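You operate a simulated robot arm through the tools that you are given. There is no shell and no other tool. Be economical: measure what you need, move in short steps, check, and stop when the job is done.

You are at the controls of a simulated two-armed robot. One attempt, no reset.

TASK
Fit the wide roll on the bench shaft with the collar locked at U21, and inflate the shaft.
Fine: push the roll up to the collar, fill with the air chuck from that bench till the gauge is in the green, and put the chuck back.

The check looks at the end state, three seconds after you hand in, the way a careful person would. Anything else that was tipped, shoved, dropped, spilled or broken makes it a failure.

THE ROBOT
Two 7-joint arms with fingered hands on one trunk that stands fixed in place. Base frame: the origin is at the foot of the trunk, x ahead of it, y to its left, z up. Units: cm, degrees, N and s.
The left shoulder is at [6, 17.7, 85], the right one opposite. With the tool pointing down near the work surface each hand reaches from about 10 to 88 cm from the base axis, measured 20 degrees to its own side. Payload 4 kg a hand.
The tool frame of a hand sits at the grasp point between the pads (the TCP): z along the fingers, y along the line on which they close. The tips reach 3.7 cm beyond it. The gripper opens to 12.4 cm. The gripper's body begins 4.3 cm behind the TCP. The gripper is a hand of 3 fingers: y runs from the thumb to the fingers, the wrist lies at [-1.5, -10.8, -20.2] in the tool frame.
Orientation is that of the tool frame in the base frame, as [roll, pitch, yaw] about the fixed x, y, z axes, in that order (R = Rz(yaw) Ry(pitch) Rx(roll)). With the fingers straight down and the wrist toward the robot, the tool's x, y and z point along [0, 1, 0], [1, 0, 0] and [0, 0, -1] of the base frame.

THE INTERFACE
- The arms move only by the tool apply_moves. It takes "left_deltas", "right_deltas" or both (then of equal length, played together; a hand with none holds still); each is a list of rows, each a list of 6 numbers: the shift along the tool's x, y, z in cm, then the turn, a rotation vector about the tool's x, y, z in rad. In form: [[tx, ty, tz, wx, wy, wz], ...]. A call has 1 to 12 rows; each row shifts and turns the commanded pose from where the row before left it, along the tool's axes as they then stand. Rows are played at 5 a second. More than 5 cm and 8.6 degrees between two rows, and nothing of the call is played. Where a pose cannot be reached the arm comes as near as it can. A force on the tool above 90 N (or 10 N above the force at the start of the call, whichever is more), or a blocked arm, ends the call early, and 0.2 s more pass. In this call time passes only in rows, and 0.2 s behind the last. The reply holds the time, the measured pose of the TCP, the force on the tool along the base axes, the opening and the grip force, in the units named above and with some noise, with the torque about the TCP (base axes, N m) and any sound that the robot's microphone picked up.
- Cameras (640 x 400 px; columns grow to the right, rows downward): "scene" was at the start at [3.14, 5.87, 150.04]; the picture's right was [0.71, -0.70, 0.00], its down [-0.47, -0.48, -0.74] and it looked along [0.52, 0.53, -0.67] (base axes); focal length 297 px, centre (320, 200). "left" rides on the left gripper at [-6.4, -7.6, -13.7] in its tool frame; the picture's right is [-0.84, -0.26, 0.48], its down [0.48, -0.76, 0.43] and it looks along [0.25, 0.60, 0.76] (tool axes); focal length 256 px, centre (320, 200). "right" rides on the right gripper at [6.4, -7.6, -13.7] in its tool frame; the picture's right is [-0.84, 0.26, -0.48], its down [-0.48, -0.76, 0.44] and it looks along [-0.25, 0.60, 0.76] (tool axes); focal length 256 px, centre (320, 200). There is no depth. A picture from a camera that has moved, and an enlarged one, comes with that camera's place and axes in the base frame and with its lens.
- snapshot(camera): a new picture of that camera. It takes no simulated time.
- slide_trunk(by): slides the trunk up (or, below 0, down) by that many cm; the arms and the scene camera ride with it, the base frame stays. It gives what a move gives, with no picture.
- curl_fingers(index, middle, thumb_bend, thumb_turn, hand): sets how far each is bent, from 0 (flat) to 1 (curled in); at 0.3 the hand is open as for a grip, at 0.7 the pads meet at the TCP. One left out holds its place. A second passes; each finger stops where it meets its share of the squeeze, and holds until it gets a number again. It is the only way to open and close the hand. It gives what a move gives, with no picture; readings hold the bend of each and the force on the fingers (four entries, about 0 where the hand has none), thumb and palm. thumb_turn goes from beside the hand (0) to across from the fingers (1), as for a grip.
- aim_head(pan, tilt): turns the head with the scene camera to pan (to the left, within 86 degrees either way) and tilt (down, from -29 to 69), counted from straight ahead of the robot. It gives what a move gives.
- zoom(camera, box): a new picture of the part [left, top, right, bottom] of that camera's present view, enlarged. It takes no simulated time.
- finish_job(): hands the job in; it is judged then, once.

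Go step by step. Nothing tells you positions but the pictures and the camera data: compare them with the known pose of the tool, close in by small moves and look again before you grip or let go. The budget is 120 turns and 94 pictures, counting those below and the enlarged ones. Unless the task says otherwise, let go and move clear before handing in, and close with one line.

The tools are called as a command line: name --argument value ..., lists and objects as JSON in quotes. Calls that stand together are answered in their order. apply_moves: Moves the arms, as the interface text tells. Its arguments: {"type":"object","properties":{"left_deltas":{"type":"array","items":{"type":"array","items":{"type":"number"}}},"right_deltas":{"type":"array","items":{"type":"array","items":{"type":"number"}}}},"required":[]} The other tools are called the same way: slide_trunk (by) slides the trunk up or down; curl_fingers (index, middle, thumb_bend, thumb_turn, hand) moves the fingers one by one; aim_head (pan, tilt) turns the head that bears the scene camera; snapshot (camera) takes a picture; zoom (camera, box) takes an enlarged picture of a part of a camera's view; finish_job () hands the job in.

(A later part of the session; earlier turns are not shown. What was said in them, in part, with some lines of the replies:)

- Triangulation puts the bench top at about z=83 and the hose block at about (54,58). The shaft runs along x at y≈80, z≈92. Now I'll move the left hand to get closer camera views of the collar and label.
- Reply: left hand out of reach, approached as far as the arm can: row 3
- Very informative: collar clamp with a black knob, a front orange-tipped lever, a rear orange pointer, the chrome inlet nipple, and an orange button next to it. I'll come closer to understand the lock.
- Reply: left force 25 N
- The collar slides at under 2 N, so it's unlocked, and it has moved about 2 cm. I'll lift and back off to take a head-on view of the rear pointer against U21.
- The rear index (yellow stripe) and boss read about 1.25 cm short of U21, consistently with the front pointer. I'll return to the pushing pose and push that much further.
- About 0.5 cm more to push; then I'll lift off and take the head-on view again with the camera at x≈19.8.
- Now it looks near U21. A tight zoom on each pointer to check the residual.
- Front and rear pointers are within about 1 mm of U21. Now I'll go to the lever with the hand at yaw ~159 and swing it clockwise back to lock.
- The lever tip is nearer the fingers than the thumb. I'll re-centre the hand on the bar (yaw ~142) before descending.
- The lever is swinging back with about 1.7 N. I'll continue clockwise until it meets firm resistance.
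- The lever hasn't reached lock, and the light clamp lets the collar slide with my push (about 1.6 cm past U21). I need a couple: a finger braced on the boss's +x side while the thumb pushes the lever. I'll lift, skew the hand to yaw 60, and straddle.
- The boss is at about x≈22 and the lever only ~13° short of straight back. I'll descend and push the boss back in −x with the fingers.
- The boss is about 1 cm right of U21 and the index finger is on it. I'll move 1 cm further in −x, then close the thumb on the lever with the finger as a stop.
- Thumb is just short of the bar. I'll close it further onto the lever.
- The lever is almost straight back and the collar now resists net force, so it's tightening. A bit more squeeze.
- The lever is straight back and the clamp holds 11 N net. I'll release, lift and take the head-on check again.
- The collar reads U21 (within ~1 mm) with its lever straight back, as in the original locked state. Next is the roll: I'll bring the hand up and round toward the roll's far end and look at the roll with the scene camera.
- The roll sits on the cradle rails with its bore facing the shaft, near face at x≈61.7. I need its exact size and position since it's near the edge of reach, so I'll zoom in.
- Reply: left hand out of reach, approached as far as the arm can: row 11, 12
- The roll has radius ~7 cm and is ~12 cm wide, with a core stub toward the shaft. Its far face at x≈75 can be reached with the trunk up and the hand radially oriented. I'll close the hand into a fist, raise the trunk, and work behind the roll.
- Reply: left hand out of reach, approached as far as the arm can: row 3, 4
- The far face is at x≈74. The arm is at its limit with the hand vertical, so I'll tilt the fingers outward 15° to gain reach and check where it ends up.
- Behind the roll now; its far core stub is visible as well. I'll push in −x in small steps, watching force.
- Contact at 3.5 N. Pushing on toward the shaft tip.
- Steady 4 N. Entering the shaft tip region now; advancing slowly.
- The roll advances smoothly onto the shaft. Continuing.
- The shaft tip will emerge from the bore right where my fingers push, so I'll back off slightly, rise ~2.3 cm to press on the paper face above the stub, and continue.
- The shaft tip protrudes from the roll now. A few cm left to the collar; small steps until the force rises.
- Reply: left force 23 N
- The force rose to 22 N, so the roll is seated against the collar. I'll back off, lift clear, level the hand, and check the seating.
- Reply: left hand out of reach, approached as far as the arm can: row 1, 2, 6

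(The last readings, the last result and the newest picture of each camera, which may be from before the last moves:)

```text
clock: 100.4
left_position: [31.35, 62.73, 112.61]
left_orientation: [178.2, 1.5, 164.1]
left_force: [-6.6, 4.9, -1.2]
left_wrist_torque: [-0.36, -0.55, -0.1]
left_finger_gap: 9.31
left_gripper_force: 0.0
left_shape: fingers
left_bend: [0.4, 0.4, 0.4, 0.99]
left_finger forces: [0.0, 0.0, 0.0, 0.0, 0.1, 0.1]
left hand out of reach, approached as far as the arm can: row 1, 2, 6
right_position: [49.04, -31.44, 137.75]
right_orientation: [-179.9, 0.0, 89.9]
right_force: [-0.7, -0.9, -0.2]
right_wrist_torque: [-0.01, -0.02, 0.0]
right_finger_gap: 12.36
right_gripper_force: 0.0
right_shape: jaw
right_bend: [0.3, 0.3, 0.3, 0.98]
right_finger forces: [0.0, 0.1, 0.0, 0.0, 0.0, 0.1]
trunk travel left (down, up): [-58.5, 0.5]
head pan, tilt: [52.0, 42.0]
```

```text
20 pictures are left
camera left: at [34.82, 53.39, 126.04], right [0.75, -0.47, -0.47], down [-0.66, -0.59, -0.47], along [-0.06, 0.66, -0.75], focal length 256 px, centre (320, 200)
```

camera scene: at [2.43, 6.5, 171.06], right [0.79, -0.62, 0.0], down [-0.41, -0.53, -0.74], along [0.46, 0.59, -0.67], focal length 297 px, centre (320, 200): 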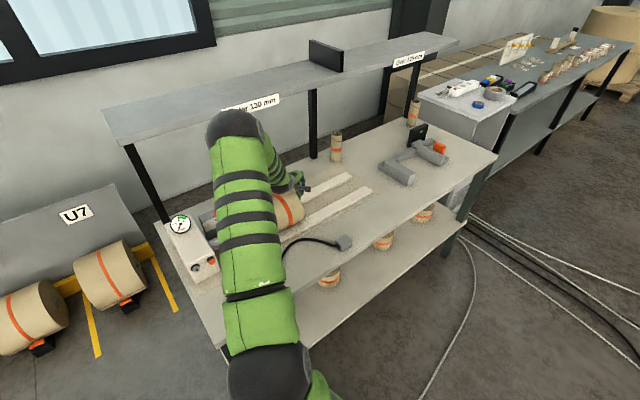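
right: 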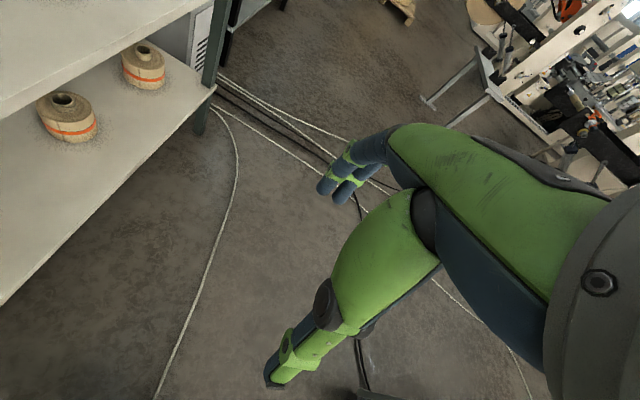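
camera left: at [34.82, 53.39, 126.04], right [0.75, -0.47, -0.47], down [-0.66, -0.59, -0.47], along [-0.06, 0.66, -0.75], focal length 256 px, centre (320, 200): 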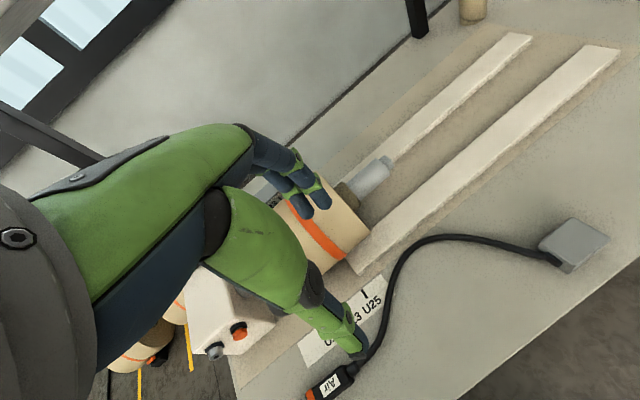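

The hand is near joint limits with the trunk high. I'll lower the trunk by 12, move over toward the chuck at yaw 180 and look.

slide_trunk --by -12

apply_moves --left_deltas '[[0, 0, -2, 0, 0, -0.1], [0, 0, -2, 0, 0, -0.1], [3, 0, -1, 0, 0, -0.08], [3, -1, 0, 0, 0, 0], [3, -1, 0, 0, 0, 0], [3, -1, 0, 0, 0, 0], [2, -1, 0, 0, 0, 0]]'

snapshot --camera "left"

snapshot --camera "scene"

```text
clock: 101.9
left_position: [30.53, 63.05, 100.53]
left_orientation: [178.1, 1.1, 165.1]
left_force: [-0.3, 0.1, 0.3]
left_wrist_torque: [0.0, 0.03, -0.02]
left_finger_gap: 9.3
left_gripper_force: 0.1
left_shape: fingers
left_bend: [0.4, 0.4, 0.4, 0.99]
left_finger forces: [0.0, 0.0, 0.0, 0.0, 0.0, 0.1]
right_position: [49.24, -31.59, 125.72]
right_orientation: [-180.0, 0.1, 89.9]
right_force: [0.7, 0.5, 0.8]
right_wrist_torque: [0.01, -0.02, -0.02]
right_finger_gap: 12.36
right_gripper_force: 0.1
right_shape: jaw
right_bend: [0.3, 0.3, 0.3, 0.98]
right_finger forces: [0.0, 0.1, 0.0, 0.1, 0.0, 0.1]
trunk travel left (down, up): [-46.5, 12.5]
head pan, tilt: [52.0, 42.0]
```

```text
clock: 103.5
left_position: [16.58, 58.8, 105.21]
left_orientation: [178.6, 1.5, -178.8]
left_force: [0.1, 0.7, -0.1]
left_wrist_torque: [0.0, 0.02, 0.03]
left_finger_gap: 9.31
left_gripper_force: 0.1
left_shape: fingers
left_bend: [0.4, 0.4, 0.4, 0.99]
left_finger forces: [0.0, 0.1, 0.1, 0.0, 0.1, 0.1]
right_position: [49.09, -31.6, 125.76]
right_orientation: [180.0, 0.0, 89.9]
right_force: [-0.6, -0.3, 0.0]
right_wrist_torque: [0.02, 0.04, 0.02]
right_finger_gap: 12.39
right_gripper_force: 0.0
right_shape: jaw
right_bend: [0.3, 0.3, 0.3, 0.98]
right_finger forces: [0.0, 0.0, 0.0, 0.1, 0.0, 0.1]
trunk travel left (down, up): [-46.5, 12.5]
head pan, tilt: [52.0, 42.0]
```

```text
19 pictures are left
camera left: at [22.74, 51.17, 118.7], right [0.85, -0.23, -0.47], down [-0.46, -0.76, -0.47], along [-0.25, 0.61, -0.75], focal length 256 px, centre (320, 200)
```

left: 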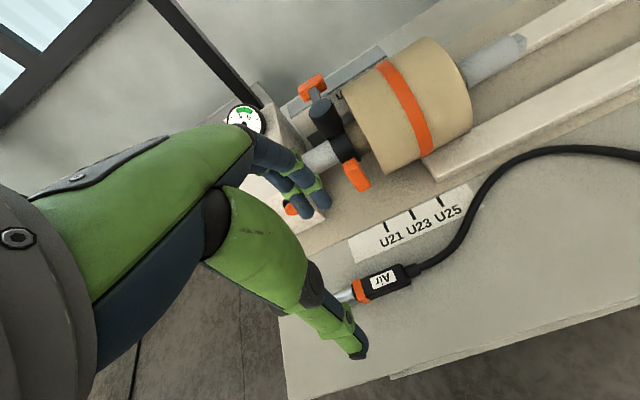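

```text
18 pictures are left
camera scene: at [2.4, 6.48, 159.07], right [0.79, -0.62, 0.0], down [-0.41, -0.53, -0.74], along [0.46, 0.59, -0.67], focal length 297 px, centre (320, 200)
```

scene: 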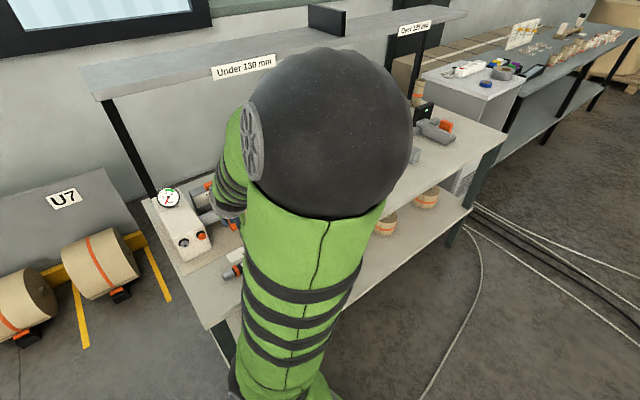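

The roll sits against the collar and the pointer is still on U21. The chuck lies along x at about (16.8, 61.2). I'll descend over it at yaw 180, closing along y.

apply_moves --left_deltas '[[0, 2.4, 0, 0, 0, 0], [0, 0, 4, 0, 0, 0], [0, 0, 4, 0, 0, 0], [0, 0, 4, 0, 0, 0], [0, 0, 2.5, 0, 0, 0]]'

snapshot --camera "left"

```text
clock: 104.7
left_position: [17.29, 63.06, 90.67]
left_orientation: [178.7, 1.3, -178.7]
left_force: [2.4, -0.4, 0.3]
left_wrist_torque: [0.07, 0.19, 0.04]
left_finger_gap: 9.3
left_gripper_force: 0.0
left_shape: fingers
left_bend: [0.4, 0.4, 0.4, 0.99]
left_finger forces: [0.0, 0.0, 0.0, 0.0, 0.1, 0.0]
left hand out of reach, approached as far as the arm can: row 3, 4
right_position: [49.16, -31.69, 125.81]
right_orientation: [-180.0, 0.0, 89.9]
right_force: [0.2, -0.3, -0.8]
right_wrist_torque: [0.04, -0.01, -0.01]
right_finger_gap: 12.38
right_gripper_force: 0.1
right_shape: jaw
right_bend: [0.3, 0.3, 0.3, 0.98]
right_finger forces: [0.1, 0.1, 0.1, 0.0, 0.1, 0.0]
trunk travel left (down, up): [-46.5, 12.5]
head pan, tilt: [52.0, 42.0]
```

```text
17 pictures are left
camera left: at [23.39, 55.27, 104.2], right [0.85, -0.23, -0.47], down [-0.46, -0.76, -0.46], along [-0.25, 0.61, -0.75], focal length 256 px, centre (320, 200)
```

left: 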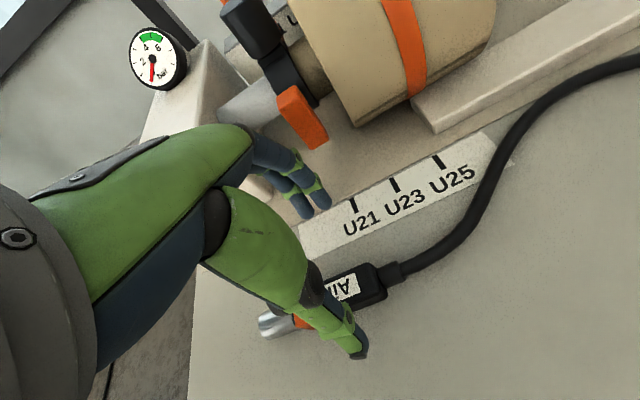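

The arm is folding against a limit at this height. I'll raise the hand, lower the trunk by 15, and approach again with the shoulder lower.

apply_moves --left_deltas '[[0, -0.5, -4, 0, 0, 0], [0.2, -0.5, -4, 0, 0, 0], [0.2, -0.5, -4, 0, 0, 0], [0.1, -0.4, -4, 0, 0, 0]]'

slide_trunk --by -15

```text
clock: 105.7
left_position: [16.38, 60.84, 106.91]
left_orientation: [178.6, 1.5, -178.8]
left_force: [-0.5, -0.3, -0.1]
left_wrist_torque: [0.03, -0.03, 0.02]
left_finger_gap: 9.32
left_gripper_force: 0.0
left_shape: fingers
left_bend: [0.4, 0.4, 0.4, 0.99]
left_finger forces: [0.1, 0.1, 0.0, 0.0, 0.0, 0.0]
left hand out of reach, approached as far as the arm can: row 1
right_position: [49.2, -31.61, 125.72]
right_orientation: [-180.0, 0.0, 89.9]
right_force: [-1.0, -0.4, -0.2]
right_wrist_torque: [0.0, 0.0, 0.0]
right_finger_gap: 12.37
right_gripper_force: 0.1
right_shape: jaw
right_bend: [0.3, 0.3, 0.3, 0.98]
right_finger forces: [0.0, 0.1, 0.0, 0.0, 0.1, 0.1]
trunk travel left (down, up): [-46.5, 12.5]
head pan, tilt: [52.0, 42.0]
```

```text
clock: 107.5
left_position: [16.61, 60.9, 91.99]
left_orientation: [178.6, 1.5, -178.8]
left_force: [-0.1, 0.3, -0.5]
left_wrist_torque: [0.01, 0.01, 0.0]
left_finger_gap: 9.31
left_gripper_force: 0.1
left_shape: fingers
left_bend: [0.4, 0.4, 0.4, 0.99]
left_finger forces: [0.1, 0.0, 0.0, 0.0, 0.0, 0.0]
right_position: [49.3, -31.63, 110.83]
right_orientation: [-180.0, 0.0, 89.8]
right_force: [-0.4, 0.1, -0.3]
right_wrist_torque: [0.0, 0.02, 0.02]
right_finger_gap: 12.36
right_gripper_force: 0.0
right_shape: jaw
right_bend: [0.3, 0.3, 0.3, 0.98]
right_finger forces: [0.0, 0.1, 0.0, 0.1, 0.0, 0.0]
trunk travel left (down, up): [-31.5, 27.5]
head pan, tilt: [52.0, 42.0]
```

apply_moves --left_deltas '[[0, 0.2, 1.5, 0, 0, 0], [0, 0, 1.2, 0, 0, 0], [0, 0, 0.6, 0, 0, 0]]'

apply_moves --left_deltas '[[0, 0, 0.5, 0, 0, 0]]'

snapshot --camera "left"

```text
clock: 108.3
left_position: [16.54, 61.05, 88.85]
left_orientation: [178.2, 1.6, -178.8]
left_force: [-0.5, 0.7, 22.4]
left_wrist_torque: [0.25, 0.11, 0.02]
left_finger_gap: 9.45
left_gripper_force: 11.1
left_shape: fingers
left_bend: [0.4, 0.39, 0.4, 0.99]
left_finger forces: [2.1, 11.3, 0.0, 0.0, 8.9, 0.0]
right_position: [49.06, -31.75, 110.79]
right_orientation: [179.9, -0.1, 89.8]
right_force: [-0.3, -0.1, 0.5]
right_wrist_torque: [0.0, -0.02, -0.01]
right_finger_gap: 12.36
right_gripper_force: 0.1
right_shape: jaw
right_bend: [0.3, 0.3, 0.3, 0.98]
right_finger forces: [0.0, 0.1, 0.1, 0.1, 0.1, 0.0]
trunk travel left (down, up): [-31.5, 27.5]
head pan, tilt: [52.0, 42.0]
```

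```text
clock: 108.7
left_position: [16.68, 61.29, 88.73]
left_orientation: [177.7, 1.5, -178.8]
left_force: [0.0, 1.1, 60.8]
left_wrist_torque: [0.32, 0.01, 0.08]
left_finger_gap: 9.48
left_gripper_force: 30.2
left_shape: fingers
left_bend: [0.4, 0.39, 0.4, 0.99]
left_finger forces: [18.0, 15.1, 0.1, 0.1, 27.8, 0.1]
right_position: [49.06, -31.91, 110.78]
right_orientation: [179.8, -0.2, 89.9]
right_force: [0.1, 0.5, -0.5]
right_wrist_torque: [0.02, 0.02, 0.02]
right_finger_gap: 12.37
right_gripper_force: 0.1
right_shape: jaw
right_bend: [0.3, 0.3, 0.3, 0.98]
right_finger forces: [0.0, 0.0, 0.0, 0.0, 0.0, 0.0]
trunk travel left (down, up): [-31.5, 27.5]
head pan, tilt: [52.0, 42.0]
```

```text
16 pictures are left
camera left: at [22.63, 53.25, 102.13], right [0.86, -0.22, -0.47], down [-0.45, -0.75, -0.48], along [-0.25, 0.62, -0.74], focal length 256 px, centre (320, 200)
```

left: 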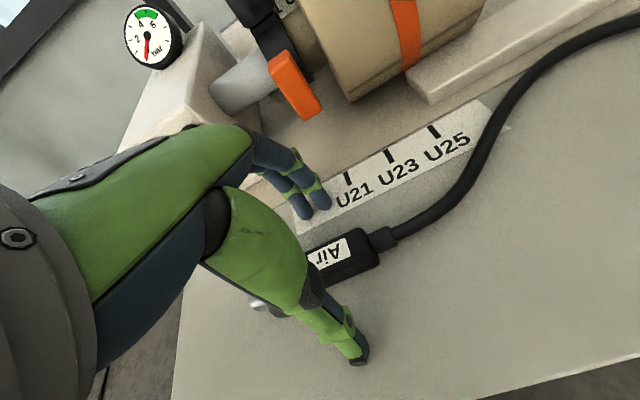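

The fingertips touched the bench at TCP z≈88.9, straddling the chuck. I'll raise 0.7 cm and close on it.

apply_moves --left_deltas '[[0, 0, -0.8, 0, 0, 0], [0, 0, -0.4, 0, 0, 0]]'

curl_fingers --hand "left" --index 0.55 --middle 0.55 --thumb_bend 0.55

curl_fingers --hand "left" --index 0.7 --middle 0.7 --thumb_bend 0.7

snapshot --camera "left"

```text
clock: 109.3
left_position: [16.51, 60.88, 89.02]
left_orientation: [178.8, 1.5, -178.9]
left_force: [0.3, 0.4, 1.8]
left_wrist_torque: [0.13, 0.01, 0.01]
left_finger_gap: 9.27
left_gripper_force: 1.0
left_shape: fingers
left_bend: [0.4, 0.39, 0.4, 0.99]
left_finger forces: [0.0, 1.4, 0.1, 0.0, 0.3, 0.0]
right_position: [49.17, -31.68, 110.72]
right_orientation: [179.9, 0.0, 89.9]
right_force: [0.0, -1.1, 0.6]
right_wrist_torque: [-0.02, -0.01, 0.02]
right_finger_gap: 12.38
right_gripper_force: 0.0
right_shape: jaw
right_bend: [0.3, 0.3, 0.3, 0.98]
right_finger forces: [0.0, 0.0, 0.1, 0.0, 0.1, 0.0]
trunk travel left (down, up): [-31.5, 27.5]
head pan, tilt: [52.0, 42.0]
```

```text
clock: 110.3
left_position: [16.49, 61.07, 89.38]
left_orientation: [178.5, 1.5, -178.9]
left_force: [-0.5, -0.3, 1.1]
left_wrist_torque: [0.0, -0.01, -0.02]
left_finger_gap: 4.75
left_gripper_force: 0.8
left_shape: fingers
left_bend: [0.55, 0.55, 0.55, 1.0]
left_finger forces: [0.1, 0.0, 0.0, 0.0, 0.1, 0.1]
right_position: [49.18, -31.59, 110.83]
right_orientation: [-179.9, 0.0, 89.8]
right_force: [0.6, -0.1, -0.3]
right_wrist_torque: [-0.03, 0.0, -0.01]
right_finger_gap: 12.37
right_gripper_force: 0.1
right_shape: jaw
right_bend: [0.3, 0.3, 0.3, 0.98]
right_finger forces: [0.1, 0.0, 0.1, 0.0, 0.0, 0.0]
trunk travel left (down, up): [-31.5, 27.5]
head pan, tilt: [52.0, 42.0]
```

```text
clock: 111.3
left_position: [16.44, 61.08, 89.34]
left_orientation: [178.5, 1.5, -178.8]
left_force: [-0.2, 2.0, 11.3]
left_wrist_torque: [0.26, 0.05, 0.04]
left_finger_gap: 2.45
left_gripper_force: 19.6
left_shape: fingers
left_bend: [0.63, 0.64, 0.65, 1.0]
left_finger forces: [9.6, 9.2, 0.0, 0.0, 19.9, 0.0]
right_position: [49.2, -31.61, 110.78]
right_orientation: [180.0, -0.1, 89.9]
right_force: [0.1, 0.2, 0.4]
right_wrist_torque: [-0.06, -0.02, -0.04]
right_finger_gap: 12.35
right_gripper_force: 0.1
right_shape: jaw
right_bend: [0.3, 0.3, 0.3, 0.98]
right_finger forces: [0.1, 0.0, 0.1, 0.0, 0.0, 0.0]
trunk travel left (down, up): [-31.5, 27.5]
head pan, tilt: [52.0, 42.0]
```

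```text
15 pictures are left
camera left: at [22.58, 53.35, 102.86], right [0.86, -0.23, -0.47], down [-0.46, -0.76, -0.47], along [-0.25, 0.61, -0.75], focal length 256 px, centre (320, 200)
```

left: 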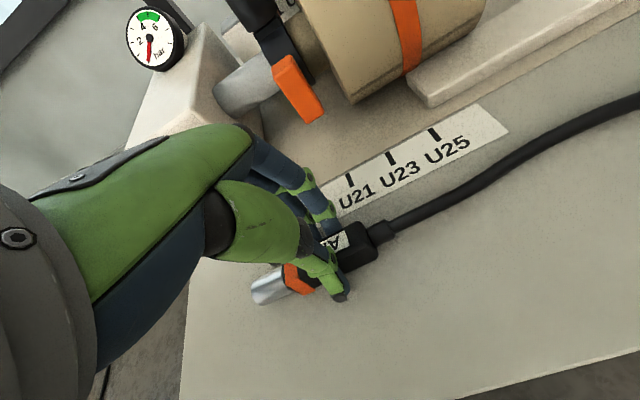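

Chuck gripped (20 N). I'll lift it 10 cm and rotate it clockwise 90° so its nose faces the box's inlet nipple, which I place near (5.3, 74, 92).

apply_moves --left_deltas '[[0, 0, -2.5, 0, 0, 0], [0, 0, -2.5, 0, 0, 0], [0, 0, -2.5, 0, 0, 0], [0, 0, -1, 0, 0, 0]]'

apply_moves --left_deltas '[[0, -0.3, 0, 0, 0, 0.145], [0, -0.3, 0, 0, 0, 0.145], [0, 0, 0, 0, 0, 0.145], [0, 0, 0, 0, 0, 0.145], [0, 0, 0, 0, 0, 0.145], [0, 0, 0, 0, 0, 0.145], [0, 0, 0, 0, 0, 0.145], [0, 0, 0, 0, 0, 0.145], [0, 0, 0, 0, 0, 0.145], [0, 0, 0, 0, 0, 0.145], [0, 0, 0, 0, 0, 0.145]]'

snapshot --camera "left"

snapshot --camera "scene"

```text
clock: 112.3
left_position: [16.31, 60.7, 97.91]
left_orientation: [178.6, 1.6, -178.8]
left_force: [0.8, 0.0, -0.9]
left_wrist_torque: [0.01, 0.0, 0.0]
left_finger_gap: 2.36
left_gripper_force: 17.3
left_shape: fingers
left_bend: [0.63, 0.64, 0.66, 1.0]
left_finger forces: [8.8, 8.1, 0.1, 0.0, 17.1, 0.1]
right_position: [49.21, -31.59, 110.69]
right_orientation: [180.0, 0.0, 89.9]
right_force: [-0.3, -0.3, 0.2]
right_wrist_torque: [0.03, 0.0, 0.04]
right_finger_gap: 12.36
right_gripper_force: 0.0
right_shape: jaw
right_bend: [0.3, 0.3, 0.3, 0.98]
right_finger forces: [0.0, 0.0, 0.0, 0.0, 0.0, 0.0]
trunk travel left (down, up): [-31.5, 27.5]
head pan, tilt: [52.0, 42.0]
```

```text
clock: 114.7
left_position: [16.15, 60.34, 97.9]
left_orientation: [178.6, -1.3, 89.7]
left_force: [0.1, -0.2, -1.1]
left_wrist_torque: [-0.01, -0.03, -0.04]
left_finger_gap: 2.33
left_gripper_force: 16.3
left_shape: fingers
left_bend: [0.63, 0.64, 0.66, 1.0]
left_finger forces: [8.8, 7.9, 0.0, 0.0, 16.9, 0.0]
right_position: [49.29, -31.66, 110.69]
right_orientation: [-179.9, 0.0, 89.9]
right_force: [0.2, 0.1, -0.7]
right_wrist_torque: [-0.01, 0.0, -0.01]
right_finger_gap: 12.36
right_gripper_force: 0.0
right_shape: jaw
right_bend: [0.3, 0.3, 0.3, 0.98]
right_finger forces: [0.0, 0.0, 0.0, 0.0, 0.1, 0.0]
trunk travel left (down, up): [-31.5, 27.5]
head pan, tilt: [52.0, 42.0]
```

```text
14 pictures are left
camera left: at [8.18, 53.66, 110.98], right [-0.25, -0.82, -0.51], down [-0.75, 0.5, -0.44], along [0.62, 0.27, -0.74], focal length 256 px, centre (320, 200)
```

left: 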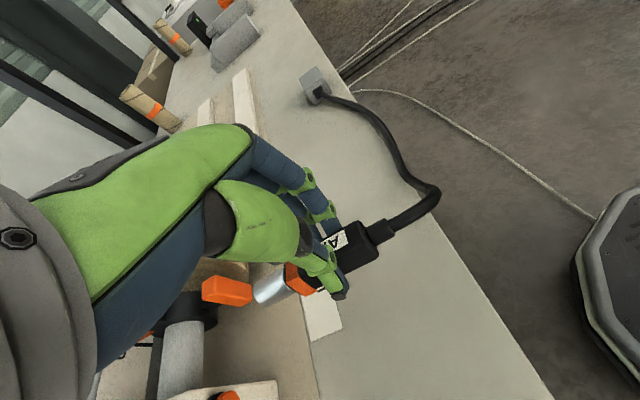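

```text
13 pictures are left
camera scene: at [2.42, 6.53, 144.06], right [0.79, -0.62, 0.0], down [-0.41, -0.53, -0.74], along [0.46, 0.59, -0.67], focal length 297 px, centre (320, 200)
```

scene: 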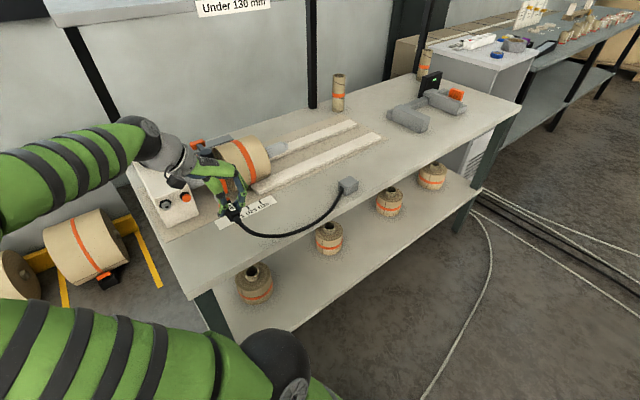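

The chuck now points toward +y. A zoom locates the nipple and the chuck nose precisely in the same view.

zoom --camera "scene" --box '[120, 130, 280, 240]'

```text
3.64 times, centred on (200, 185) of scene
camera zoom: at [2.42, 6.53, 144.06], right [0.79, -0.62, 0.0], down [-0.41, -0.53, -0.74], along [0.46, 0.59, -0.67], focal length 1078 px, centre (756, 254)
```

zoom: 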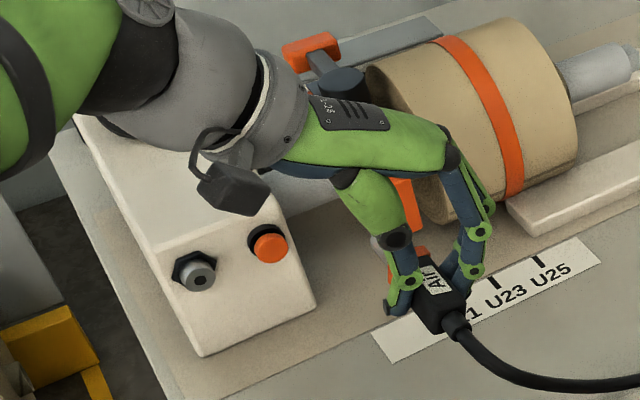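

The nipple tip triangulates to about (5.5, 73.1, 93.1). I'll move the nose to about 2 cm in front of it and check alignment.

apply_moves --left_deltas '[[0, -2.73, 0.4, 0, 0, 0], [0, -2.73, 0.4, 0, 0, 0], [0, -2.73, 0.5, 0, 0, 0], [0, -2.73, 0.5, 0, 0, 0], [2, 0, 0, 0, 0, 0], [1.8, 0, 0, 0, 0, 0]]'

zoom --camera "left" --box '[160, 220, 360, 380]'

zoom --camera "scene" --box '[120, 140, 240, 240]'

```text
clock: 116.1
left_position: [5.33, 64.16, 95.93]
left_orientation: [178.5, -1.4, 89.7]
left_force: [0.0, 0.8, -2.1]
left_wrist_torque: [-0.02, 0.02, -0.02]
left_finger_gap: 2.35
left_gripper_force: 17.3
left_shape: fingers
left_bend: [0.63, 0.64, 0.66, 1.0]
left_finger forces: [8.7, 8.0, 0.1, 0.0, 16.9, 0.0]
right_position: [49.19, -31.64, 110.81]
right_orientation: [180.0, 0.0, 90.0]
right_force: [0.5, 0.4, -0.1]
right_wrist_torque: [0.04, 0.05, -0.01]
right_finger_gap: 12.39
right_gripper_force: 0.0
right_shape: jaw
right_bend: [0.3, 0.3, 0.3, 0.98]
right_finger forces: [0.0, 0.0, 0.1, 0.0, 0.0, 0.1]
trunk travel left (down, up): [-31.5, 27.5]
head pan, tilt: [52.0, 42.0]
```

```text
2.50 times, centred on (260, 300) of left
camera zoom: at [-2.71, 57.52, 109.0], right [-0.25, -0.82, -0.51], down [-0.75, 0.5, -0.44], along [0.62, 0.27, -0.74], focal length 640 px, centre (470, -50)
```

zoom: 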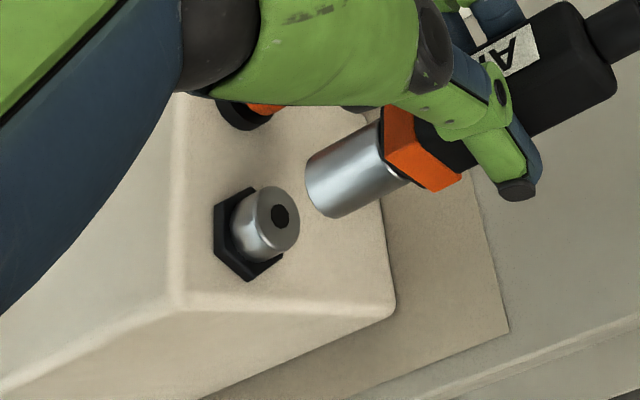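

```text
4.00 times, centred on (180, 190) of scene
camera zoom: at [2.43, 6.54, 144.06], right [0.79, -0.62, 0.0], down [-0.41, -0.53, -0.74], along [0.46, 0.59, -0.67], focal length 1186 px, centre (880, 240)
```

zoom: 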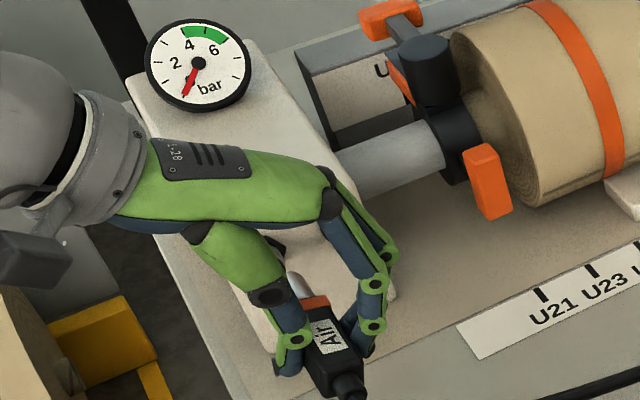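

The nose is nearly coaxial with the nipple, off by about 2 mm in the image. I'll correct slightly (−x, −z), close most of the gap and check again.

apply_moves --left_deltas '[[0.4, -0.15, 0.14, 0, 0, 0], [0.5, 0, 0, 0, 0, 0], [0.4, 0, 0, 0, 0, 0]]'

zoom --camera "left" --box '[160, 220, 360, 380]'

```text
clock: 116.9
left_position: [5.27, 65.46, 95.9]
left_orientation: [178.5, -1.5, 89.8]
left_force: [0.8, 0.1, -1.7]
left_wrist_torque: [0.0, 0.01, 0.01]
left_finger_gap: 2.34
left_gripper_force: 16.8
left_shape: fingers
left_bend: [0.63, 0.64, 0.66, 1.0]
left_finger forces: [8.8, 8.0, 0.1, 0.0, 16.8, 0.0]
right_position: [49.21, -31.65, 110.77]
right_orientation: [179.9, 0.0, 89.9]
right_force: [0.2, 0.3, -0.8]
right_wrist_torque: [0.01, 0.01, 0.04]
right_finger_gap: 12.38
right_gripper_force: 0.0
right_shape: jaw
right_bend: [0.3, 0.3, 0.3, 0.98]
right_finger forces: [0.1, 0.0, 0.0, 0.0, 0.0, 0.1]
trunk travel left (down, up): [-31.5, 27.5]
head pan, tilt: [52.0, 42.0]
```

```text
2.50 times, centred on (260, 300) of left
camera zoom: at [-2.76, 58.82, 108.96], right [-0.25, -0.82, -0.51], down [-0.75, 0.5, -0.44], along [0.62, 0.27, -0.74], focal length 640 px, centre (470, -50)
```

zoom: 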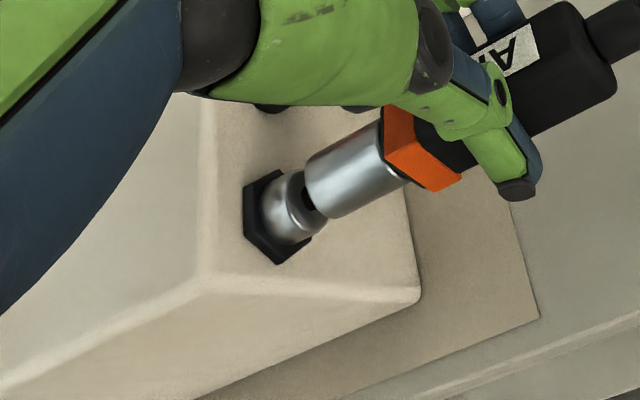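

Nearly touching and aligned. I'll nudge down 0.12 and press forward in small steps, listening.

apply_moves --left_deltas '[[0.3, -0.05, 0.12, 0, 0, 0]]'

apply_moves --left_deltas '[[0.3, 0, 0, 0, 0, 0]]'

apply_moves --left_deltas '[[0.3, 0, 0, 0, 0, 0]]'

```text
clock: 117.3
left_position: [5.16, 65.86, 95.59]
left_orientation: [178.6, -1.5, 89.7]
left_force: [-0.3, -2.4, -1.3]
left_wrist_torque: [-0.06, -0.01, -0.01]
left_finger_gap: 2.34
left_gripper_force: 16.3
left_shape: fingers
left_bend: [0.63, 0.64, 0.66, 1.0]
left_finger forces: [8.8, 8.0, 0.0, 0.0, 16.9, 0.0]
right_position: [49.16, -31.64, 110.78]
right_orientation: [-179.9, -0.1, 89.9]
right_force: [-1.4, 0.2, -0.2]
right_wrist_torque: [-0.01, 0.0, 0.02]
right_finger_gap: 12.38
right_gripper_force: 0.1
right_shape: jaw
right_bend: [0.3, 0.3, 0.3, 0.98]
right_finger forces: [0.0, 0.0, 0.1, 0.0, 0.0, 0.0]
trunk travel left (down, up): [-31.5, 27.5]
head pan, tilt: [52.0, 42.0]
```

```text
clock: 117.7
left_position: [5.22, 65.86, 95.67]
left_orientation: [178.6, -1.4, 89.7]
left_force: [0.2, -11.4, -0.7]
left_wrist_torque: [-0.37, -0.01, -0.12]
left_finger_gap: 2.3
left_gripper_force: 16.9
left_shape: fingers
left_bend: [0.63, 0.64, 0.66, 1.0]
left_finger forces: [8.8, 8.0, 0.1, 0.0, 17.0, 0.0]
right_position: [49.17, -31.73, 110.82]
right_orientation: [179.9, -0.1, 89.9]
right_force: [-0.3, 0.0, -0.9]
right_wrist_torque: [0.0, 0.01, -0.01]
right_finger_gap: 12.37
right_gripper_force: 0.0
right_shape: jaw
right_bend: [0.3, 0.3, 0.3, 0.98]
right_finger forces: [0.0, 0.0, 0.1, 0.1, 0.0, 0.0]
trunk travel left (down, up): [-31.5, 27.5]
head pan, tilt: [52.0, 42.0]
```

```text
clock: 118.1
left_position: [5.21, 66.24, 95.68]
left_orientation: [178.4, -1.3, 89.7]
left_force: [-0.2, -19.7, -0.4]
left_wrist_torque: [-0.51, -0.08, -0.18]
left_finger_gap: 2.27
left_gripper_force: 16.1
left_shape: fingers
left_bend: [0.63, 0.64, 0.66, 1.0]
left_finger forces: [8.1, 7.8, 0.0, 0.1, 16.2, 0.0]
right_position: [49.21, -31.74, 110.53]
right_orientation: [-180.0, -0.1, 89.9]
right_force: [-0.2, 0.5, 0.4]
right_wrist_torque: [0.0, 0.03, -0.02]
right_finger_gap: 12.36
right_gripper_force: 0.0
right_shape: jaw
right_bend: [0.3, 0.3, 0.3, 0.98]
right_finger forces: [0.0, 0.0, 0.0, 0.1, 0.1, 0.1]
trunk travel left (down, up): [-31.5, 27.5]
head pan, tilt: [52.0, 42.0]
```

Axial contact of 20 N, no sound yet. I'll look at the contact and the gauge.

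zoom --camera "left" --box '[160, 220, 360, 380]'

zoom --camera "scene" --box '[120, 140, 240, 240]'

```text
2.50 times, centred on (260, 300) of left
camera zoom: at [-2.82, 59.6, 108.88], right [-0.25, -0.82, -0.51], down [-0.75, 0.5, -0.44], along [0.62, 0.27, -0.74], focal length 640 px, centre (470, -50)
```

zoom: 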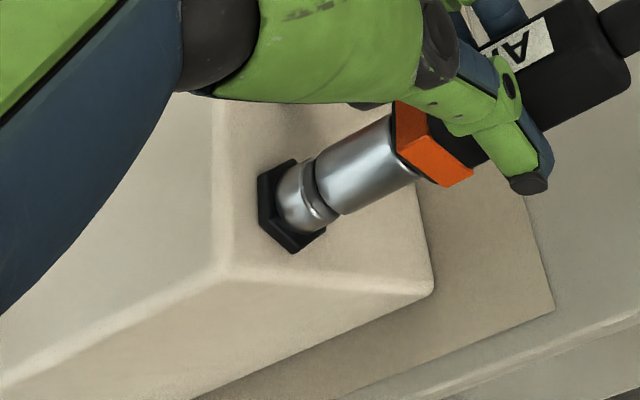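

```text
4.00 times, centred on (180, 190) of scene
camera zoom: at [2.42, 6.31, 144.08], right [0.79, -0.62, 0.0], down [-0.41, -0.53, -0.74], along [0.46, 0.59, -0.67], focal length 1186 px, centre (880, 240)
```

zoom: 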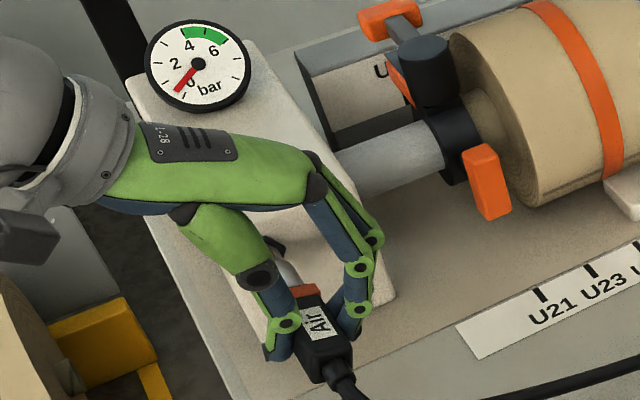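

The nose is coaxially on the nipple and the needle appears to have crept up slightly. I'll tighten the grip, press a bit more and hold for a second.

curl_fingers --hand "left" --index 0.8 --middle 0.8 --thumb_bend 0.8

apply_moves --left_deltas '[[0.2, 0, 0, 0, 0, 0], [0.1, 0, 0, 0, 0, 0], [0, 0, 0, 0, 0, 0]]'

zoom --camera "scene" --box '[140, 140, 220, 240]'

```text
clock: 119.1
left_position: [5.1, 66.34, 95.73]
left_orientation: [178.4, -1.6, 89.7]
left_force: [1.4, -16.1, -1.0]
left_wrist_torque: [-0.41, -0.02, -0.2]
left_finger_gap: 2.06
left_gripper_force: 27.1
left_shape: fingers
left_bend: [0.62, 0.63, 0.66, 1.0]
left_finger forces: [13.7, 13.8, 0.0, 0.0, 26.9, 0.0]
right_position: [49.18, -31.79, 110.78]
right_orientation: [180.0, -0.1, 89.8]
right_force: [0.8, -0.1, -0.4]
right_wrist_torque: [-0.03, 0.0, -0.02]
right_finger_gap: 12.38
right_gripper_force: 0.0
right_shape: jaw
right_bend: [0.3, 0.3, 0.3, 0.98]
right_finger forces: [0.0, 0.0, 0.1, 0.1, 0.0, 0.0]
trunk travel left (down, up): [-31.5, 27.5]
head pan, tilt: [52.0, 42.0]
```

```text
clock: 119.9
left_position: [5.24, 66.47, 95.65]
left_orientation: [178.5, -1.5, 89.7]
left_force: [2.9, -28.1, -0.7]
left_wrist_torque: [-0.79, -0.05, -0.35]
left_finger_gap: 2.02
left_gripper_force: 26.6
left_shape: fingers
left_bend: [0.62, 0.63, 0.67, 0.99]
left_finger forces: [13.3, 13.7, 0.1, 0.0, 26.1, 0.0]
right_position: [49.26, -31.82, 110.8]
right_orientation: [179.9, -0.2, 89.9]
right_force: [0.7, 0.1, 0.4]
right_wrist_torque: [0.01, -0.02, 0.01]
right_finger_gap: 12.37
right_gripper_force: 0.1
right_shape: jaw
right_bend: [0.3, 0.3, 0.3, 0.98]
right_finger forces: [0.0, 0.0, 0.0, 0.1, 0.0, 0.0]
trunk travel left (down, up): [-31.5, 27.5]
head pan, tilt: [52.0, 42.0]
```

```text
4.00 times, centred on (180, 190) of scene
camera zoom: at [2.43, 6.25, 144.08], right [0.79, -0.62, 0.0], down [-0.41, -0.53, -0.74], along [0.46, 0.59, -0.67], focal length 1186 px, centre (880, 240)
```

zoom: 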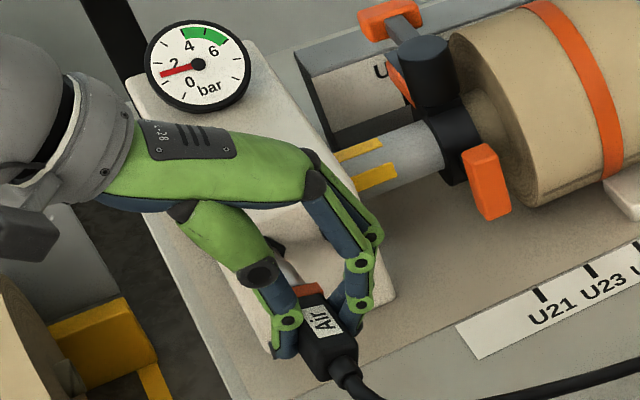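

It's filling: about 1.8 bar, and the shaft's strips are expanding. I'll hold for about 2.2 s more, then look.

apply_moves --left_deltas '[[0, 0, 0, 0, 0, 0], [0, 0, 0, 0, 0, 0], [0, 0, 0, 0, 0, 0], [0, 0, 0, 0, 0, 0], [0, 0, 0, 0, 0, 0], [0, 0, 0, 0, 0, 0], [0, 0, 0, 0, 0, 0], [0, 0, 0, 0, 0, 0], [0, 0, 0, 0, 0, 0], [0, 0, 0, 0, 0, 0]]'

zoom --camera "scene" --box '[140, 140, 220, 190]'

```text
clock: 122.1
left_position: [5.29, 66.49, 95.71]
left_orientation: [178.5, -1.5, 89.7]
left_force: [1.7, -27.6, -3.0]
left_wrist_torque: [-0.81, -0.03, -0.35]
left_finger_gap: 2.03
left_gripper_force: 26.4
left_shape: fingers
left_bend: [0.62, 0.63, 0.67, 0.98]
left_finger forces: [13.1, 13.7, 0.1, 0.0, 26.1, 0.0]
right_position: [49.22, -31.87, 110.71]
right_orientation: [180.0, -0.1, 89.9]
right_force: [0.2, -0.4, 1.1]
right_wrist_torque: [0.02, -0.01, -0.02]
right_finger_gap: 12.37
right_gripper_force: 0.0
right_shape: jaw
right_bend: [0.3, 0.3, 0.3, 0.98]
right_finger forces: [0.1, 0.0, 0.0, 0.0, 0.1, 0.1]
trunk travel left (down, up): [-31.5, 27.5]
head pan, tilt: [52.0, 42.0]
```

```text
8.00 times, centred on (180, 165) of scene
camera zoom: at [2.43, 6.26, 144.08], right [0.79, -0.62, 0.0], down [-0.41, -0.53, -0.74], along [0.46, 0.59, -0.67], focal length 2373 px, centre (1440, 480)
```

zoom: 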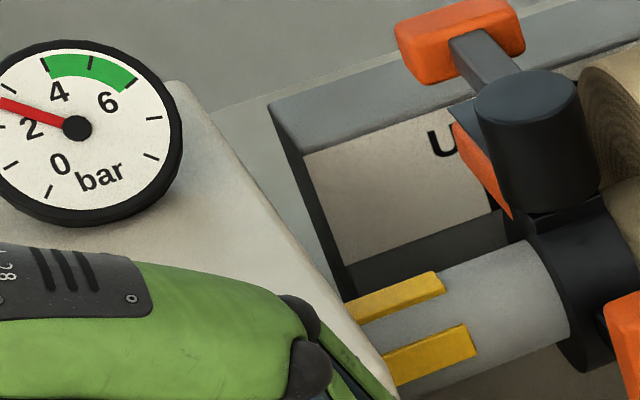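

Needle is at about 2.4 bar, rising ~0.45 bar/s; green is 4–6. I'll hold about 5.2 s more.

apply_moves --left_deltas '[[0, 0, 0, 0, 0, 0], [0, 0, 0, 0, 0, 0], [0, 0, 0, 0, 0, 0], [0, 0, 0, 0, 0, 0], [0, 0, 0, 0, 0, 0], [0, 0, 0, 0, 0, 0], [0, 0, 0, 0, 0, 0], [0, 0, 0, 0, 0, 0], [0, 0, 0, 0, 0, 0], [0, 0, 0, 0, 0, 0], [0, 0, 0, 0, 0, 0], [0, 0, 0, 0, 0, 0]]'

apply_moves --left_deltas '[[0, 0, 0, 0, 0, 0], [0, 0, 0, 0, 0, 0], [0, 0, 0, 0, 0, 0], [0, 0, 0, 0, 0, 0], [0, 0, 0, 0, 0, 0], [0, 0, 0, 0, 0, 0], [0, 0, 0, 0, 0, 0], [0, 0, 0, 0, 0, 0], [0, 0, 0, 0, 0, 0], [0, 0, 0, 0, 0, 0], [0, 0, 0, 0, 0, 0], [0, 0, 0, 0, 0, 0]]'

zoom --camera "scene" --box '[130, 130, 210, 180]'

```text
clock: 124.7
left_position: [5.19, 66.51, 95.79]
left_orientation: [178.5, -1.5, 89.8]
left_force: [2.1, -27.5, -2.4]
left_wrist_torque: [-0.78, -0.03, -0.35]
left_finger_gap: 2.0
left_gripper_force: 26.5
left_shape: fingers
left_bend: [0.62, 0.63, 0.67, 0.98]
left_finger forces: [13.1, 13.7, 0.0, 0.0, 26.1, 0.0]
right_position: [49.24, -31.79, 110.75]
right_orientation: [179.9, -0.1, 89.9]
right_force: [0.2, 0.3, -0.4]
right_wrist_torque: [-0.01, 0.01, -0.01]
right_finger_gap: 12.37
right_gripper_force: 0.2
right_shape: jaw
right_bend: [0.3, 0.3, 0.3, 0.98]
right_finger forces: [0.1, 0.1, 0.0, 0.1, 0.1, 0.0]
trunk travel left (down, up): [-31.5, 27.5]
head pan, tilt: [52.0, 42.0]
```

```text
clock: 127.3
left_position: [5.18, 66.61, 95.69]
left_orientation: [178.5, -1.5, 89.7]
left_force: [1.1, -28.2, -0.8]
left_wrist_torque: [-0.79, 0.01, -0.35]
left_finger_gap: 2.01
left_gripper_force: 26.7
left_shape: fingers
left_bend: [0.62, 0.63, 0.67, 0.98]
left_finger forces: [13.1, 13.7, 0.0, 0.1, 26.1, 0.0]
right_position: [49.31, -31.77, 110.72]
right_orientation: [180.0, -0.1, 89.8]
right_force: [-0.8, -0.5, -0.2]
right_wrist_torque: [-0.01, -0.02, 0.02]
right_finger_gap: 12.37
right_gripper_force: 0.0
right_shape: jaw
right_bend: [0.3, 0.3, 0.3, 0.98]
right_finger forces: [0.0, 0.0, 0.0, 0.0, 0.2, 0.0]
trunk travel left (down, up): [-31.5, 27.5]
head pan, tilt: [52.0, 42.0]
```

```text
8.00 times, centred on (170, 155) of scene
camera zoom: at [2.43, 6.26, 144.08], right [0.79, -0.62, 0.0], down [-0.41, -0.53, -0.74], along [0.46, 0.59, -0.67], focal length 2373 px, centre (1520, 560)
```

zoom: 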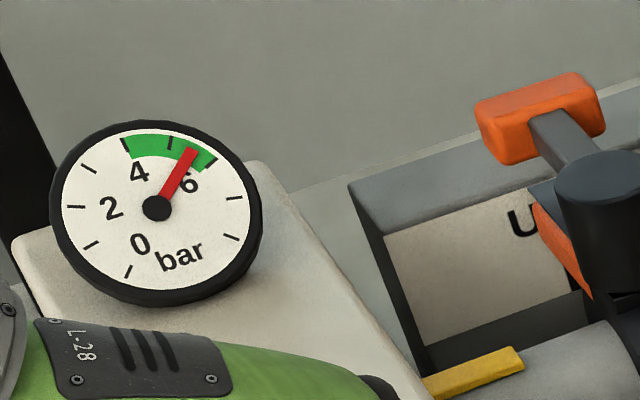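

The needle is well in the green (~5.5 bar). I'll withdraw the chuck at once, then take it back to where it lay.

apply_moves --left_deltas '[[-2.5, 0, 0, 0, 0, 0], [-2.5, 0, 0, 0, 0, 0], [-1, 0.5, -2, 0, 0, 0], [0, 2.7, -0.5, 0, 0, 0], [0, 2.7, 0, 0, 0, 0], [0, 2.7, 0, 0, 0, 0], [0, 2.6, 0, 0, 0, 0]]'

apply_moves --left_deltas '[[0, 0, 0, 0, 0, -0.145], [0, 0, 0, 0, 0, -0.145], [0, 0, 0, 0, 0, -0.145], [0, 0, 0, 0, 0, -0.145], [0, 0, 0, 0, 0, -0.145], [0, 0, 0, 0, 0, -0.145], [0, 0, 0, 0, 0, -0.145], [0, 0, 0, 0, 0, -0.145], [0, 0, 0, 0, 0, -0.145], [0, 0, 0, 0, 0, -0.145], [0, 0, 0, 0, 0, -0.14]]'

snapshot --camera "left"

```text
clock: 128.9
left_position: [16.39, 60.45, 98.3]
left_orientation: [178.4, -1.6, 89.9]
left_force: [0.1, 0.5, -2.3]
left_wrist_torque: [-0.01, 0.03, 0.0]
left_finger_gap: 2.01
left_gripper_force: 27.8
left_shape: fingers
left_bend: [0.62, 0.63, 0.67, 1.0]
left_finger forces: [14.2, 14.0, 0.0, 0.1, 27.6, 0.0]
right_position: [49.23, -31.65, 110.73]
right_orientation: [-180.0, 0.0, 90.0]
right_force: [-0.3, 0.4, 0.4]
right_wrist_torque: [-0.03, 0.02, -0.01]
right_finger_gap: 12.35
right_gripper_force: 0.0
right_shape: jaw
right_bend: [0.3, 0.3, 0.3, 0.98]
right_finger forces: [0.0, 0.0, 0.1, 0.0, 0.0, 0.0]
trunk travel left (down, up): [-31.5, 27.5]
head pan, tilt: [52.0, 42.0]
```

```text
clock: 131.3
left_position: [16.32, 60.5, 98.2]
left_orientation: [178.5, 1.5, -179.0]
left_force: [0.1, 0.2, -0.8]
left_wrist_torque: [0.02, -0.01, 0.0]
left_finger_gap: 2.01
left_gripper_force: 27.1
left_shape: fingers
left_bend: [0.62, 0.63, 0.67, 1.0]
left_finger forces: [13.9, 13.8, 0.0, 0.0, 27.2, 0.0]
right_position: [49.23, -31.63, 110.77]
right_orientation: [-180.0, -0.1, 89.9]
right_force: [-0.4, 0.2, -0.5]
right_wrist_torque: [0.01, -0.01, 0.01]
right_finger_gap: 12.38
right_gripper_force: 0.0
right_shape: jaw
right_bend: [0.3, 0.3, 0.3, 0.98]
right_finger forces: [0.1, 0.1, 0.0, 0.0, 0.0, 0.0]
trunk travel left (down, up): [-31.5, 27.5]
head pan, tilt: [52.0, 42.0]
```

```text
3 pictures are left
camera left: at [22.34, 52.73, 111.75], right [0.85, -0.23, -0.47], down [-0.46, -0.76, -0.47], along [-0.25, 0.61, -0.75], focal length 256 px, centre (320, 200)
```

left: 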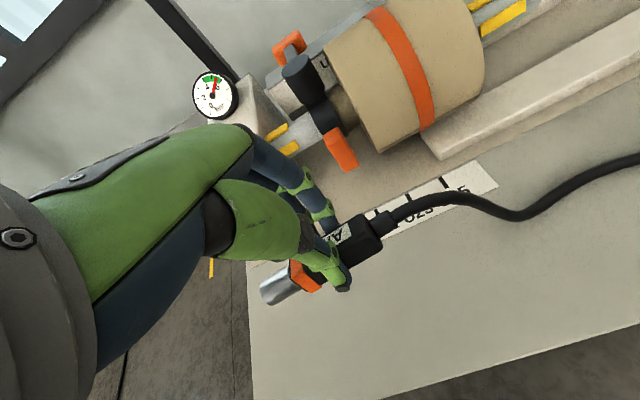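

Still in the green after withdrawal. Lowering the chuck to its original place.

apply_moves --left_deltas '[[0, 0.5, 3, 0, 0, 0], [0, 0, 3, 0, 0, 0], [0, 0, 2, 0, 0, 0]]'

apply_moves --left_deltas '[[0, 0, 0.4, 0, 0, 0]]'

apply_moves --left_deltas '[[0, 0, 0.2, 0, 0, 0]]'

```text
clock: 132.1
left_position: [16.61, 61.29, 90.21]
left_orientation: [178.5, 1.6, -179.1]
left_force: [0.0, 0.0, -1.5]
left_wrist_torque: [-0.01, 0.01, 0.01]
left_finger_gap: 2.02
left_gripper_force: 27.8
left_shape: fingers
left_bend: [0.62, 0.63, 0.67, 1.0]
left_finger forces: [13.8, 13.8, 0.0, 0.0, 27.1, 0.0]
right_position: [49.28, -31.68, 110.73]
right_orientation: [180.0, 0.0, 89.9]
right_force: [0.1, 0.1, 0.0]
right_wrist_torque: [0.01, 0.02, 0.0]
right_finger_gap: 12.37
right_gripper_force: 0.0
right_shape: jaw
right_bend: [0.3, 0.3, 0.3, 0.98]
right_finger forces: [0.0, 0.0, 0.1, 0.0, 0.0, 0.0]
trunk travel left (down, up): [-31.5, 27.5]
head pan, tilt: [52.0, 42.0]
```

```text
clock: 132.5
left_position: [16.64, 61.31, 89.72]
left_orientation: [178.5, 1.6, -179.1]
left_force: [-0.8, 0.2, -0.9]
left_wrist_torque: [-0.01, 0.0, 0.0]
left_finger_gap: 2.01
left_gripper_force: 27.5
left_shape: fingers
left_bend: [0.62, 0.63, 0.67, 1.0]
left_finger forces: [13.9, 13.8, 0.0, 0.1, 27.1, 0.0]
right_position: [49.2, -31.61, 110.69]
right_orientation: [-180.0, 0.0, 89.9]
right_force: [0.8, -0.3, 0.4]
right_wrist_torque: [0.0, -0.01, -0.01]
right_finger_gap: 12.36
right_gripper_force: 0.0
right_shape: jaw
right_bend: [0.3, 0.3, 0.3, 0.98]
right_finger forces: [0.0, 0.1, 0.0, 0.1, 0.1, 0.0]
trunk travel left (down, up): [-31.5, 27.5]
head pan, tilt: [52.0, 42.0]
```

```text
clock: 132.9
left_position: [16.79, 61.31, 89.66]
left_orientation: [178.4, 1.5, -179.2]
left_force: [0.5, 0.2, 0.8]
left_wrist_torque: [0.01, 0.05, -0.03]
left_finger_gap: 2.03
left_gripper_force: 27.2
left_shape: fingers
left_bend: [0.62, 0.63, 0.67, 1.0]
left_finger forces: [13.9, 13.5, 0.1, 0.0, 27.7, 0.1]
right_position: [49.13, -31.63, 110.83]
right_orientation: [180.0, 0.0, 89.9]
right_force: [0.4, 0.3, 0.1]
right_wrist_torque: [0.02, 0.05, -0.03]
right_finger_gap: 12.35
right_gripper_force: 0.2
right_shape: jaw
right_bend: [0.3, 0.3, 0.3, 0.98]
right_finger forces: [0.0, 0.1, 0.1, 0.0, 0.0, 0.0]
trunk travel left (down, up): [-31.5, 27.5]
head pan, tilt: [52.0, 42.0]
```

Weight is being taken by the bench. A touch lower, then open and lift straight up.

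apply_moves --left_deltas '[[0, 0, 0.15, 0, 0, 0]]'

curl_fingers --hand "left" --index 0.58 --middle 0.58 --thumb_bend 0.58

curl_fingers --hand "left" --index 0.46 --middle 0.46 --thumb_bend 0.46

apply_moves --left_deltas '[[0, 0, -2, 0, 0, 0], [0, 0, -3, 0, 0, 0], [0, 0, -4, 0, 0, 0], [0, 0, -4, 0, 0, 0]]'

snapshot --camera "left"

```text
clock: 133.3
left_position: [16.61, 61.18, 89.5]
left_orientation: [178.5, 1.5, -179.3]
left_force: [2.3, 0.2, 3.7]
left_wrist_torque: [0.07, 0.07, -0.03]
left_finger_gap: 2.04
left_gripper_force: 28.0
left_shape: fingers
left_bend: [0.62, 0.63, 0.67, 1.0]
left_finger forces: [14.0, 13.6, 0.1, 0.0, 28.4, 0.0]
right_position: [49.27, -31.68, 110.76]
right_orientation: [-180.0, 0.0, 89.8]
right_force: [0.0, -0.2, 0.1]
right_wrist_torque: [0.03, 0.01, -0.01]
right_finger_gap: 12.37
right_gripper_force: 0.1
right_shape: jaw
right_bend: [0.3, 0.3, 0.3, 0.98]
right_finger forces: [0.0, 0.1, 0.1, 0.0, 0.1, 0.0]
trunk travel left (down, up): [-31.5, 27.5]
head pan, tilt: [52.0, 42.0]
```

```text
clock: 134.3
left_position: [16.52, 61.1, 89.54]
left_orientation: [178.5, 1.6, -179.1]
left_force: [-0.7, -0.3, -0.1]
left_wrist_torque: [0.02, 0.01, 0.0]
left_finger_gap: 4.04
left_gripper_force: 0.2
left_shape: fingers
left_bend: [0.57, 0.57, 0.57, 1.0]
left_finger forces: [0.0, 0.0, 0.0, 0.1, 0.1, 0.0]
right_position: [49.2, -31.74, 110.7]
right_orientation: [-179.9, 0.0, 89.9]
right_force: [-0.3, -0.1, -1.0]
right_wrist_torque: [0.01, -0.02, 0.01]
right_finger_gap: 12.37
right_gripper_force: 0.2
right_shape: jaw
right_bend: [0.3, 0.3, 0.3, 0.98]
right_finger forces: [0.0, 0.1, 0.0, 0.1, 0.0, 0.1]
trunk travel left (down, up): [-31.5, 27.5]
head pan, tilt: [52.0, 42.0]
```

```text
clock: 135.3
left_position: [16.62, 61.27, 89.63]
left_orientation: [178.5, 1.5, -179.1]
left_force: [-0.6, 0.8, -0.7]
left_wrist_torque: [0.0, 0.02, 0.01]
left_finger_gap: 7.43
left_gripper_force: 0.0
left_shape: fingers
left_bend: [0.46, 0.46, 0.46, 1.0]
left_finger forces: [0.0, 0.1, 0.1, 0.0, 0.0, 0.0]
right_position: [49.11, -31.58, 110.78]
right_orientation: [-179.9, 0.0, 89.9]
right_force: [-0.2, -0.1, -0.5]
right_wrist_torque: [0.02, 0.01, 0.02]
right_finger_gap: 12.36
right_gripper_force: 0.1
right_shape: jaw
right_bend: [0.3, 0.3, 0.3, 0.98]
right_finger forces: [0.0, 0.0, 0.0, 0.0, 0.0, 0.1]
trunk travel left (down, up): [-31.5, 27.5]
head pan, tilt: [52.0, 42.0]
```

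```text
clock: 136.3
left_position: [16.09, 60.92, 102.56]
left_orientation: [178.5, 1.7, -179.2]
left_force: [0.2, 0.6, -0.4]
left_wrist_torque: [0.01, 0.03, -0.01]
left_finger_gap: 7.42
left_gripper_force: 0.1
left_shape: fingers
left_bend: [0.46, 0.46, 0.46, 1.0]
left_finger forces: [0.1, 0.0, 0.0, 0.0, 0.1, 0.1]
right_position: [49.15, -31.64, 110.67]
right_orientation: [180.0, 0.0, 89.9]
right_force: [0.1, -0.1, 0.6]
right_wrist_torque: [-0.01, 0.04, 0.0]
right_finger_gap: 12.38
right_gripper_force: 0.1
right_shape: jaw
right_bend: [0.3, 0.3, 0.3, 0.98]
right_finger forces: [0.0, 0.0, 0.0, 0.0, 0.0, 0.0]
trunk travel left (down, up): [-31.5, 27.5]
head pan, tilt: [52.0, 42.0]
```

```text
2 pictures are left
camera left: at [22.06, 53.14, 116.1], right [0.85, -0.23, -0.47], down [-0.46, -0.76, -0.47], along [-0.24, 0.61, -0.75], focal length 256 px, centre (320, 200)
```

left: 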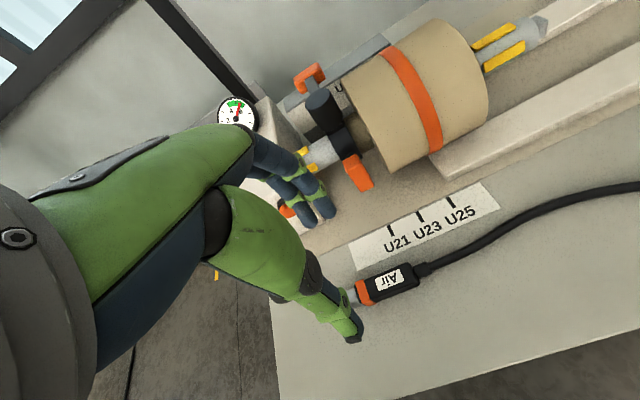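

The chuck is back beside the ruler, released. One last zoom to confirm the roll–collar contact, pointer and gauge.

zoom --camera "left" --box '[210, 60, 410, 220]'

```text
2.50 times, centred on (310, 140) of left
camera zoom: at [22.06, 53.14, 116.1], right [0.85, -0.23, -0.47], down [-0.46, -0.76, -0.47], along [-0.24, 0.61, -0.75], focal length 640 px, centre (345, 350)
```

zoom: 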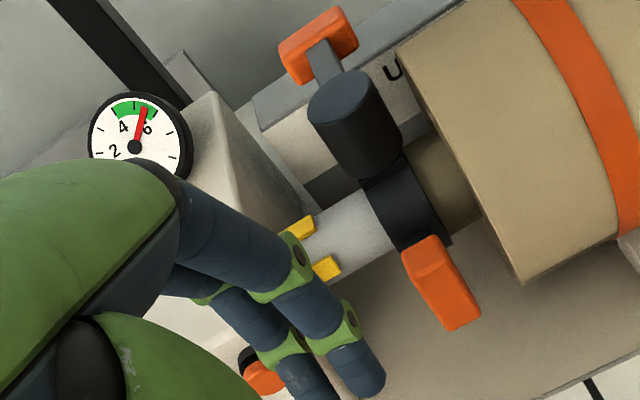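

The core is tight against the collar flange, the lever is locked and the gauge is in the green. I'll lift clear and hand in.

apply_moves --left_deltas '[[0, -1, -3, 0, 0, 0], [0, -1, -3, 0, 0, 0]]'

finish_job

```text
clock: 136.9
left_position: [16.09, 58.63, 108.55]
left_orientation: [178.5, 1.4, -179.2]
left_force: [0.6, 0.2, -0.1]
left_wrist_torque: [0.01, 0.02, 0.01]
left_finger_gap: 7.42
left_gripper_force: 0.0
left_shape: fingers
left_bend: [0.46, 0.46, 0.46, 1.0]
left_finger forces: [0.0, 0.0, 0.1, 0.1, 0.0, 0.1]
right_position: [49.15, -31.67, 110.7]
right_orientation: [179.9, -0.1, 89.9]
right_force: [0.0, -0.5, 0.0]
right_wrist_torque: [0.0, 0.02, 0.02]
right_finger_gap: 12.37
right_gripper_force: 0.1
right_shape: jaw
right_bend: [0.3, 0.3, 0.3, 0.98]
right_finger forces: [0.0, 0.0, 0.0, 0.0, 0.1, 0.0]
trunk travel left (down, up): [-31.5, 27.5]
head pan, tilt: [52.0, 42.0]
```

```text
The job is handed in.
```

The job is handed in: the collar is locked at U21 (within about 1–2 mm), the wide roll is pushed up against it, the shaft is filled to about 5.5 bar (in the green), and the air chuck is back where it lay on the bench.
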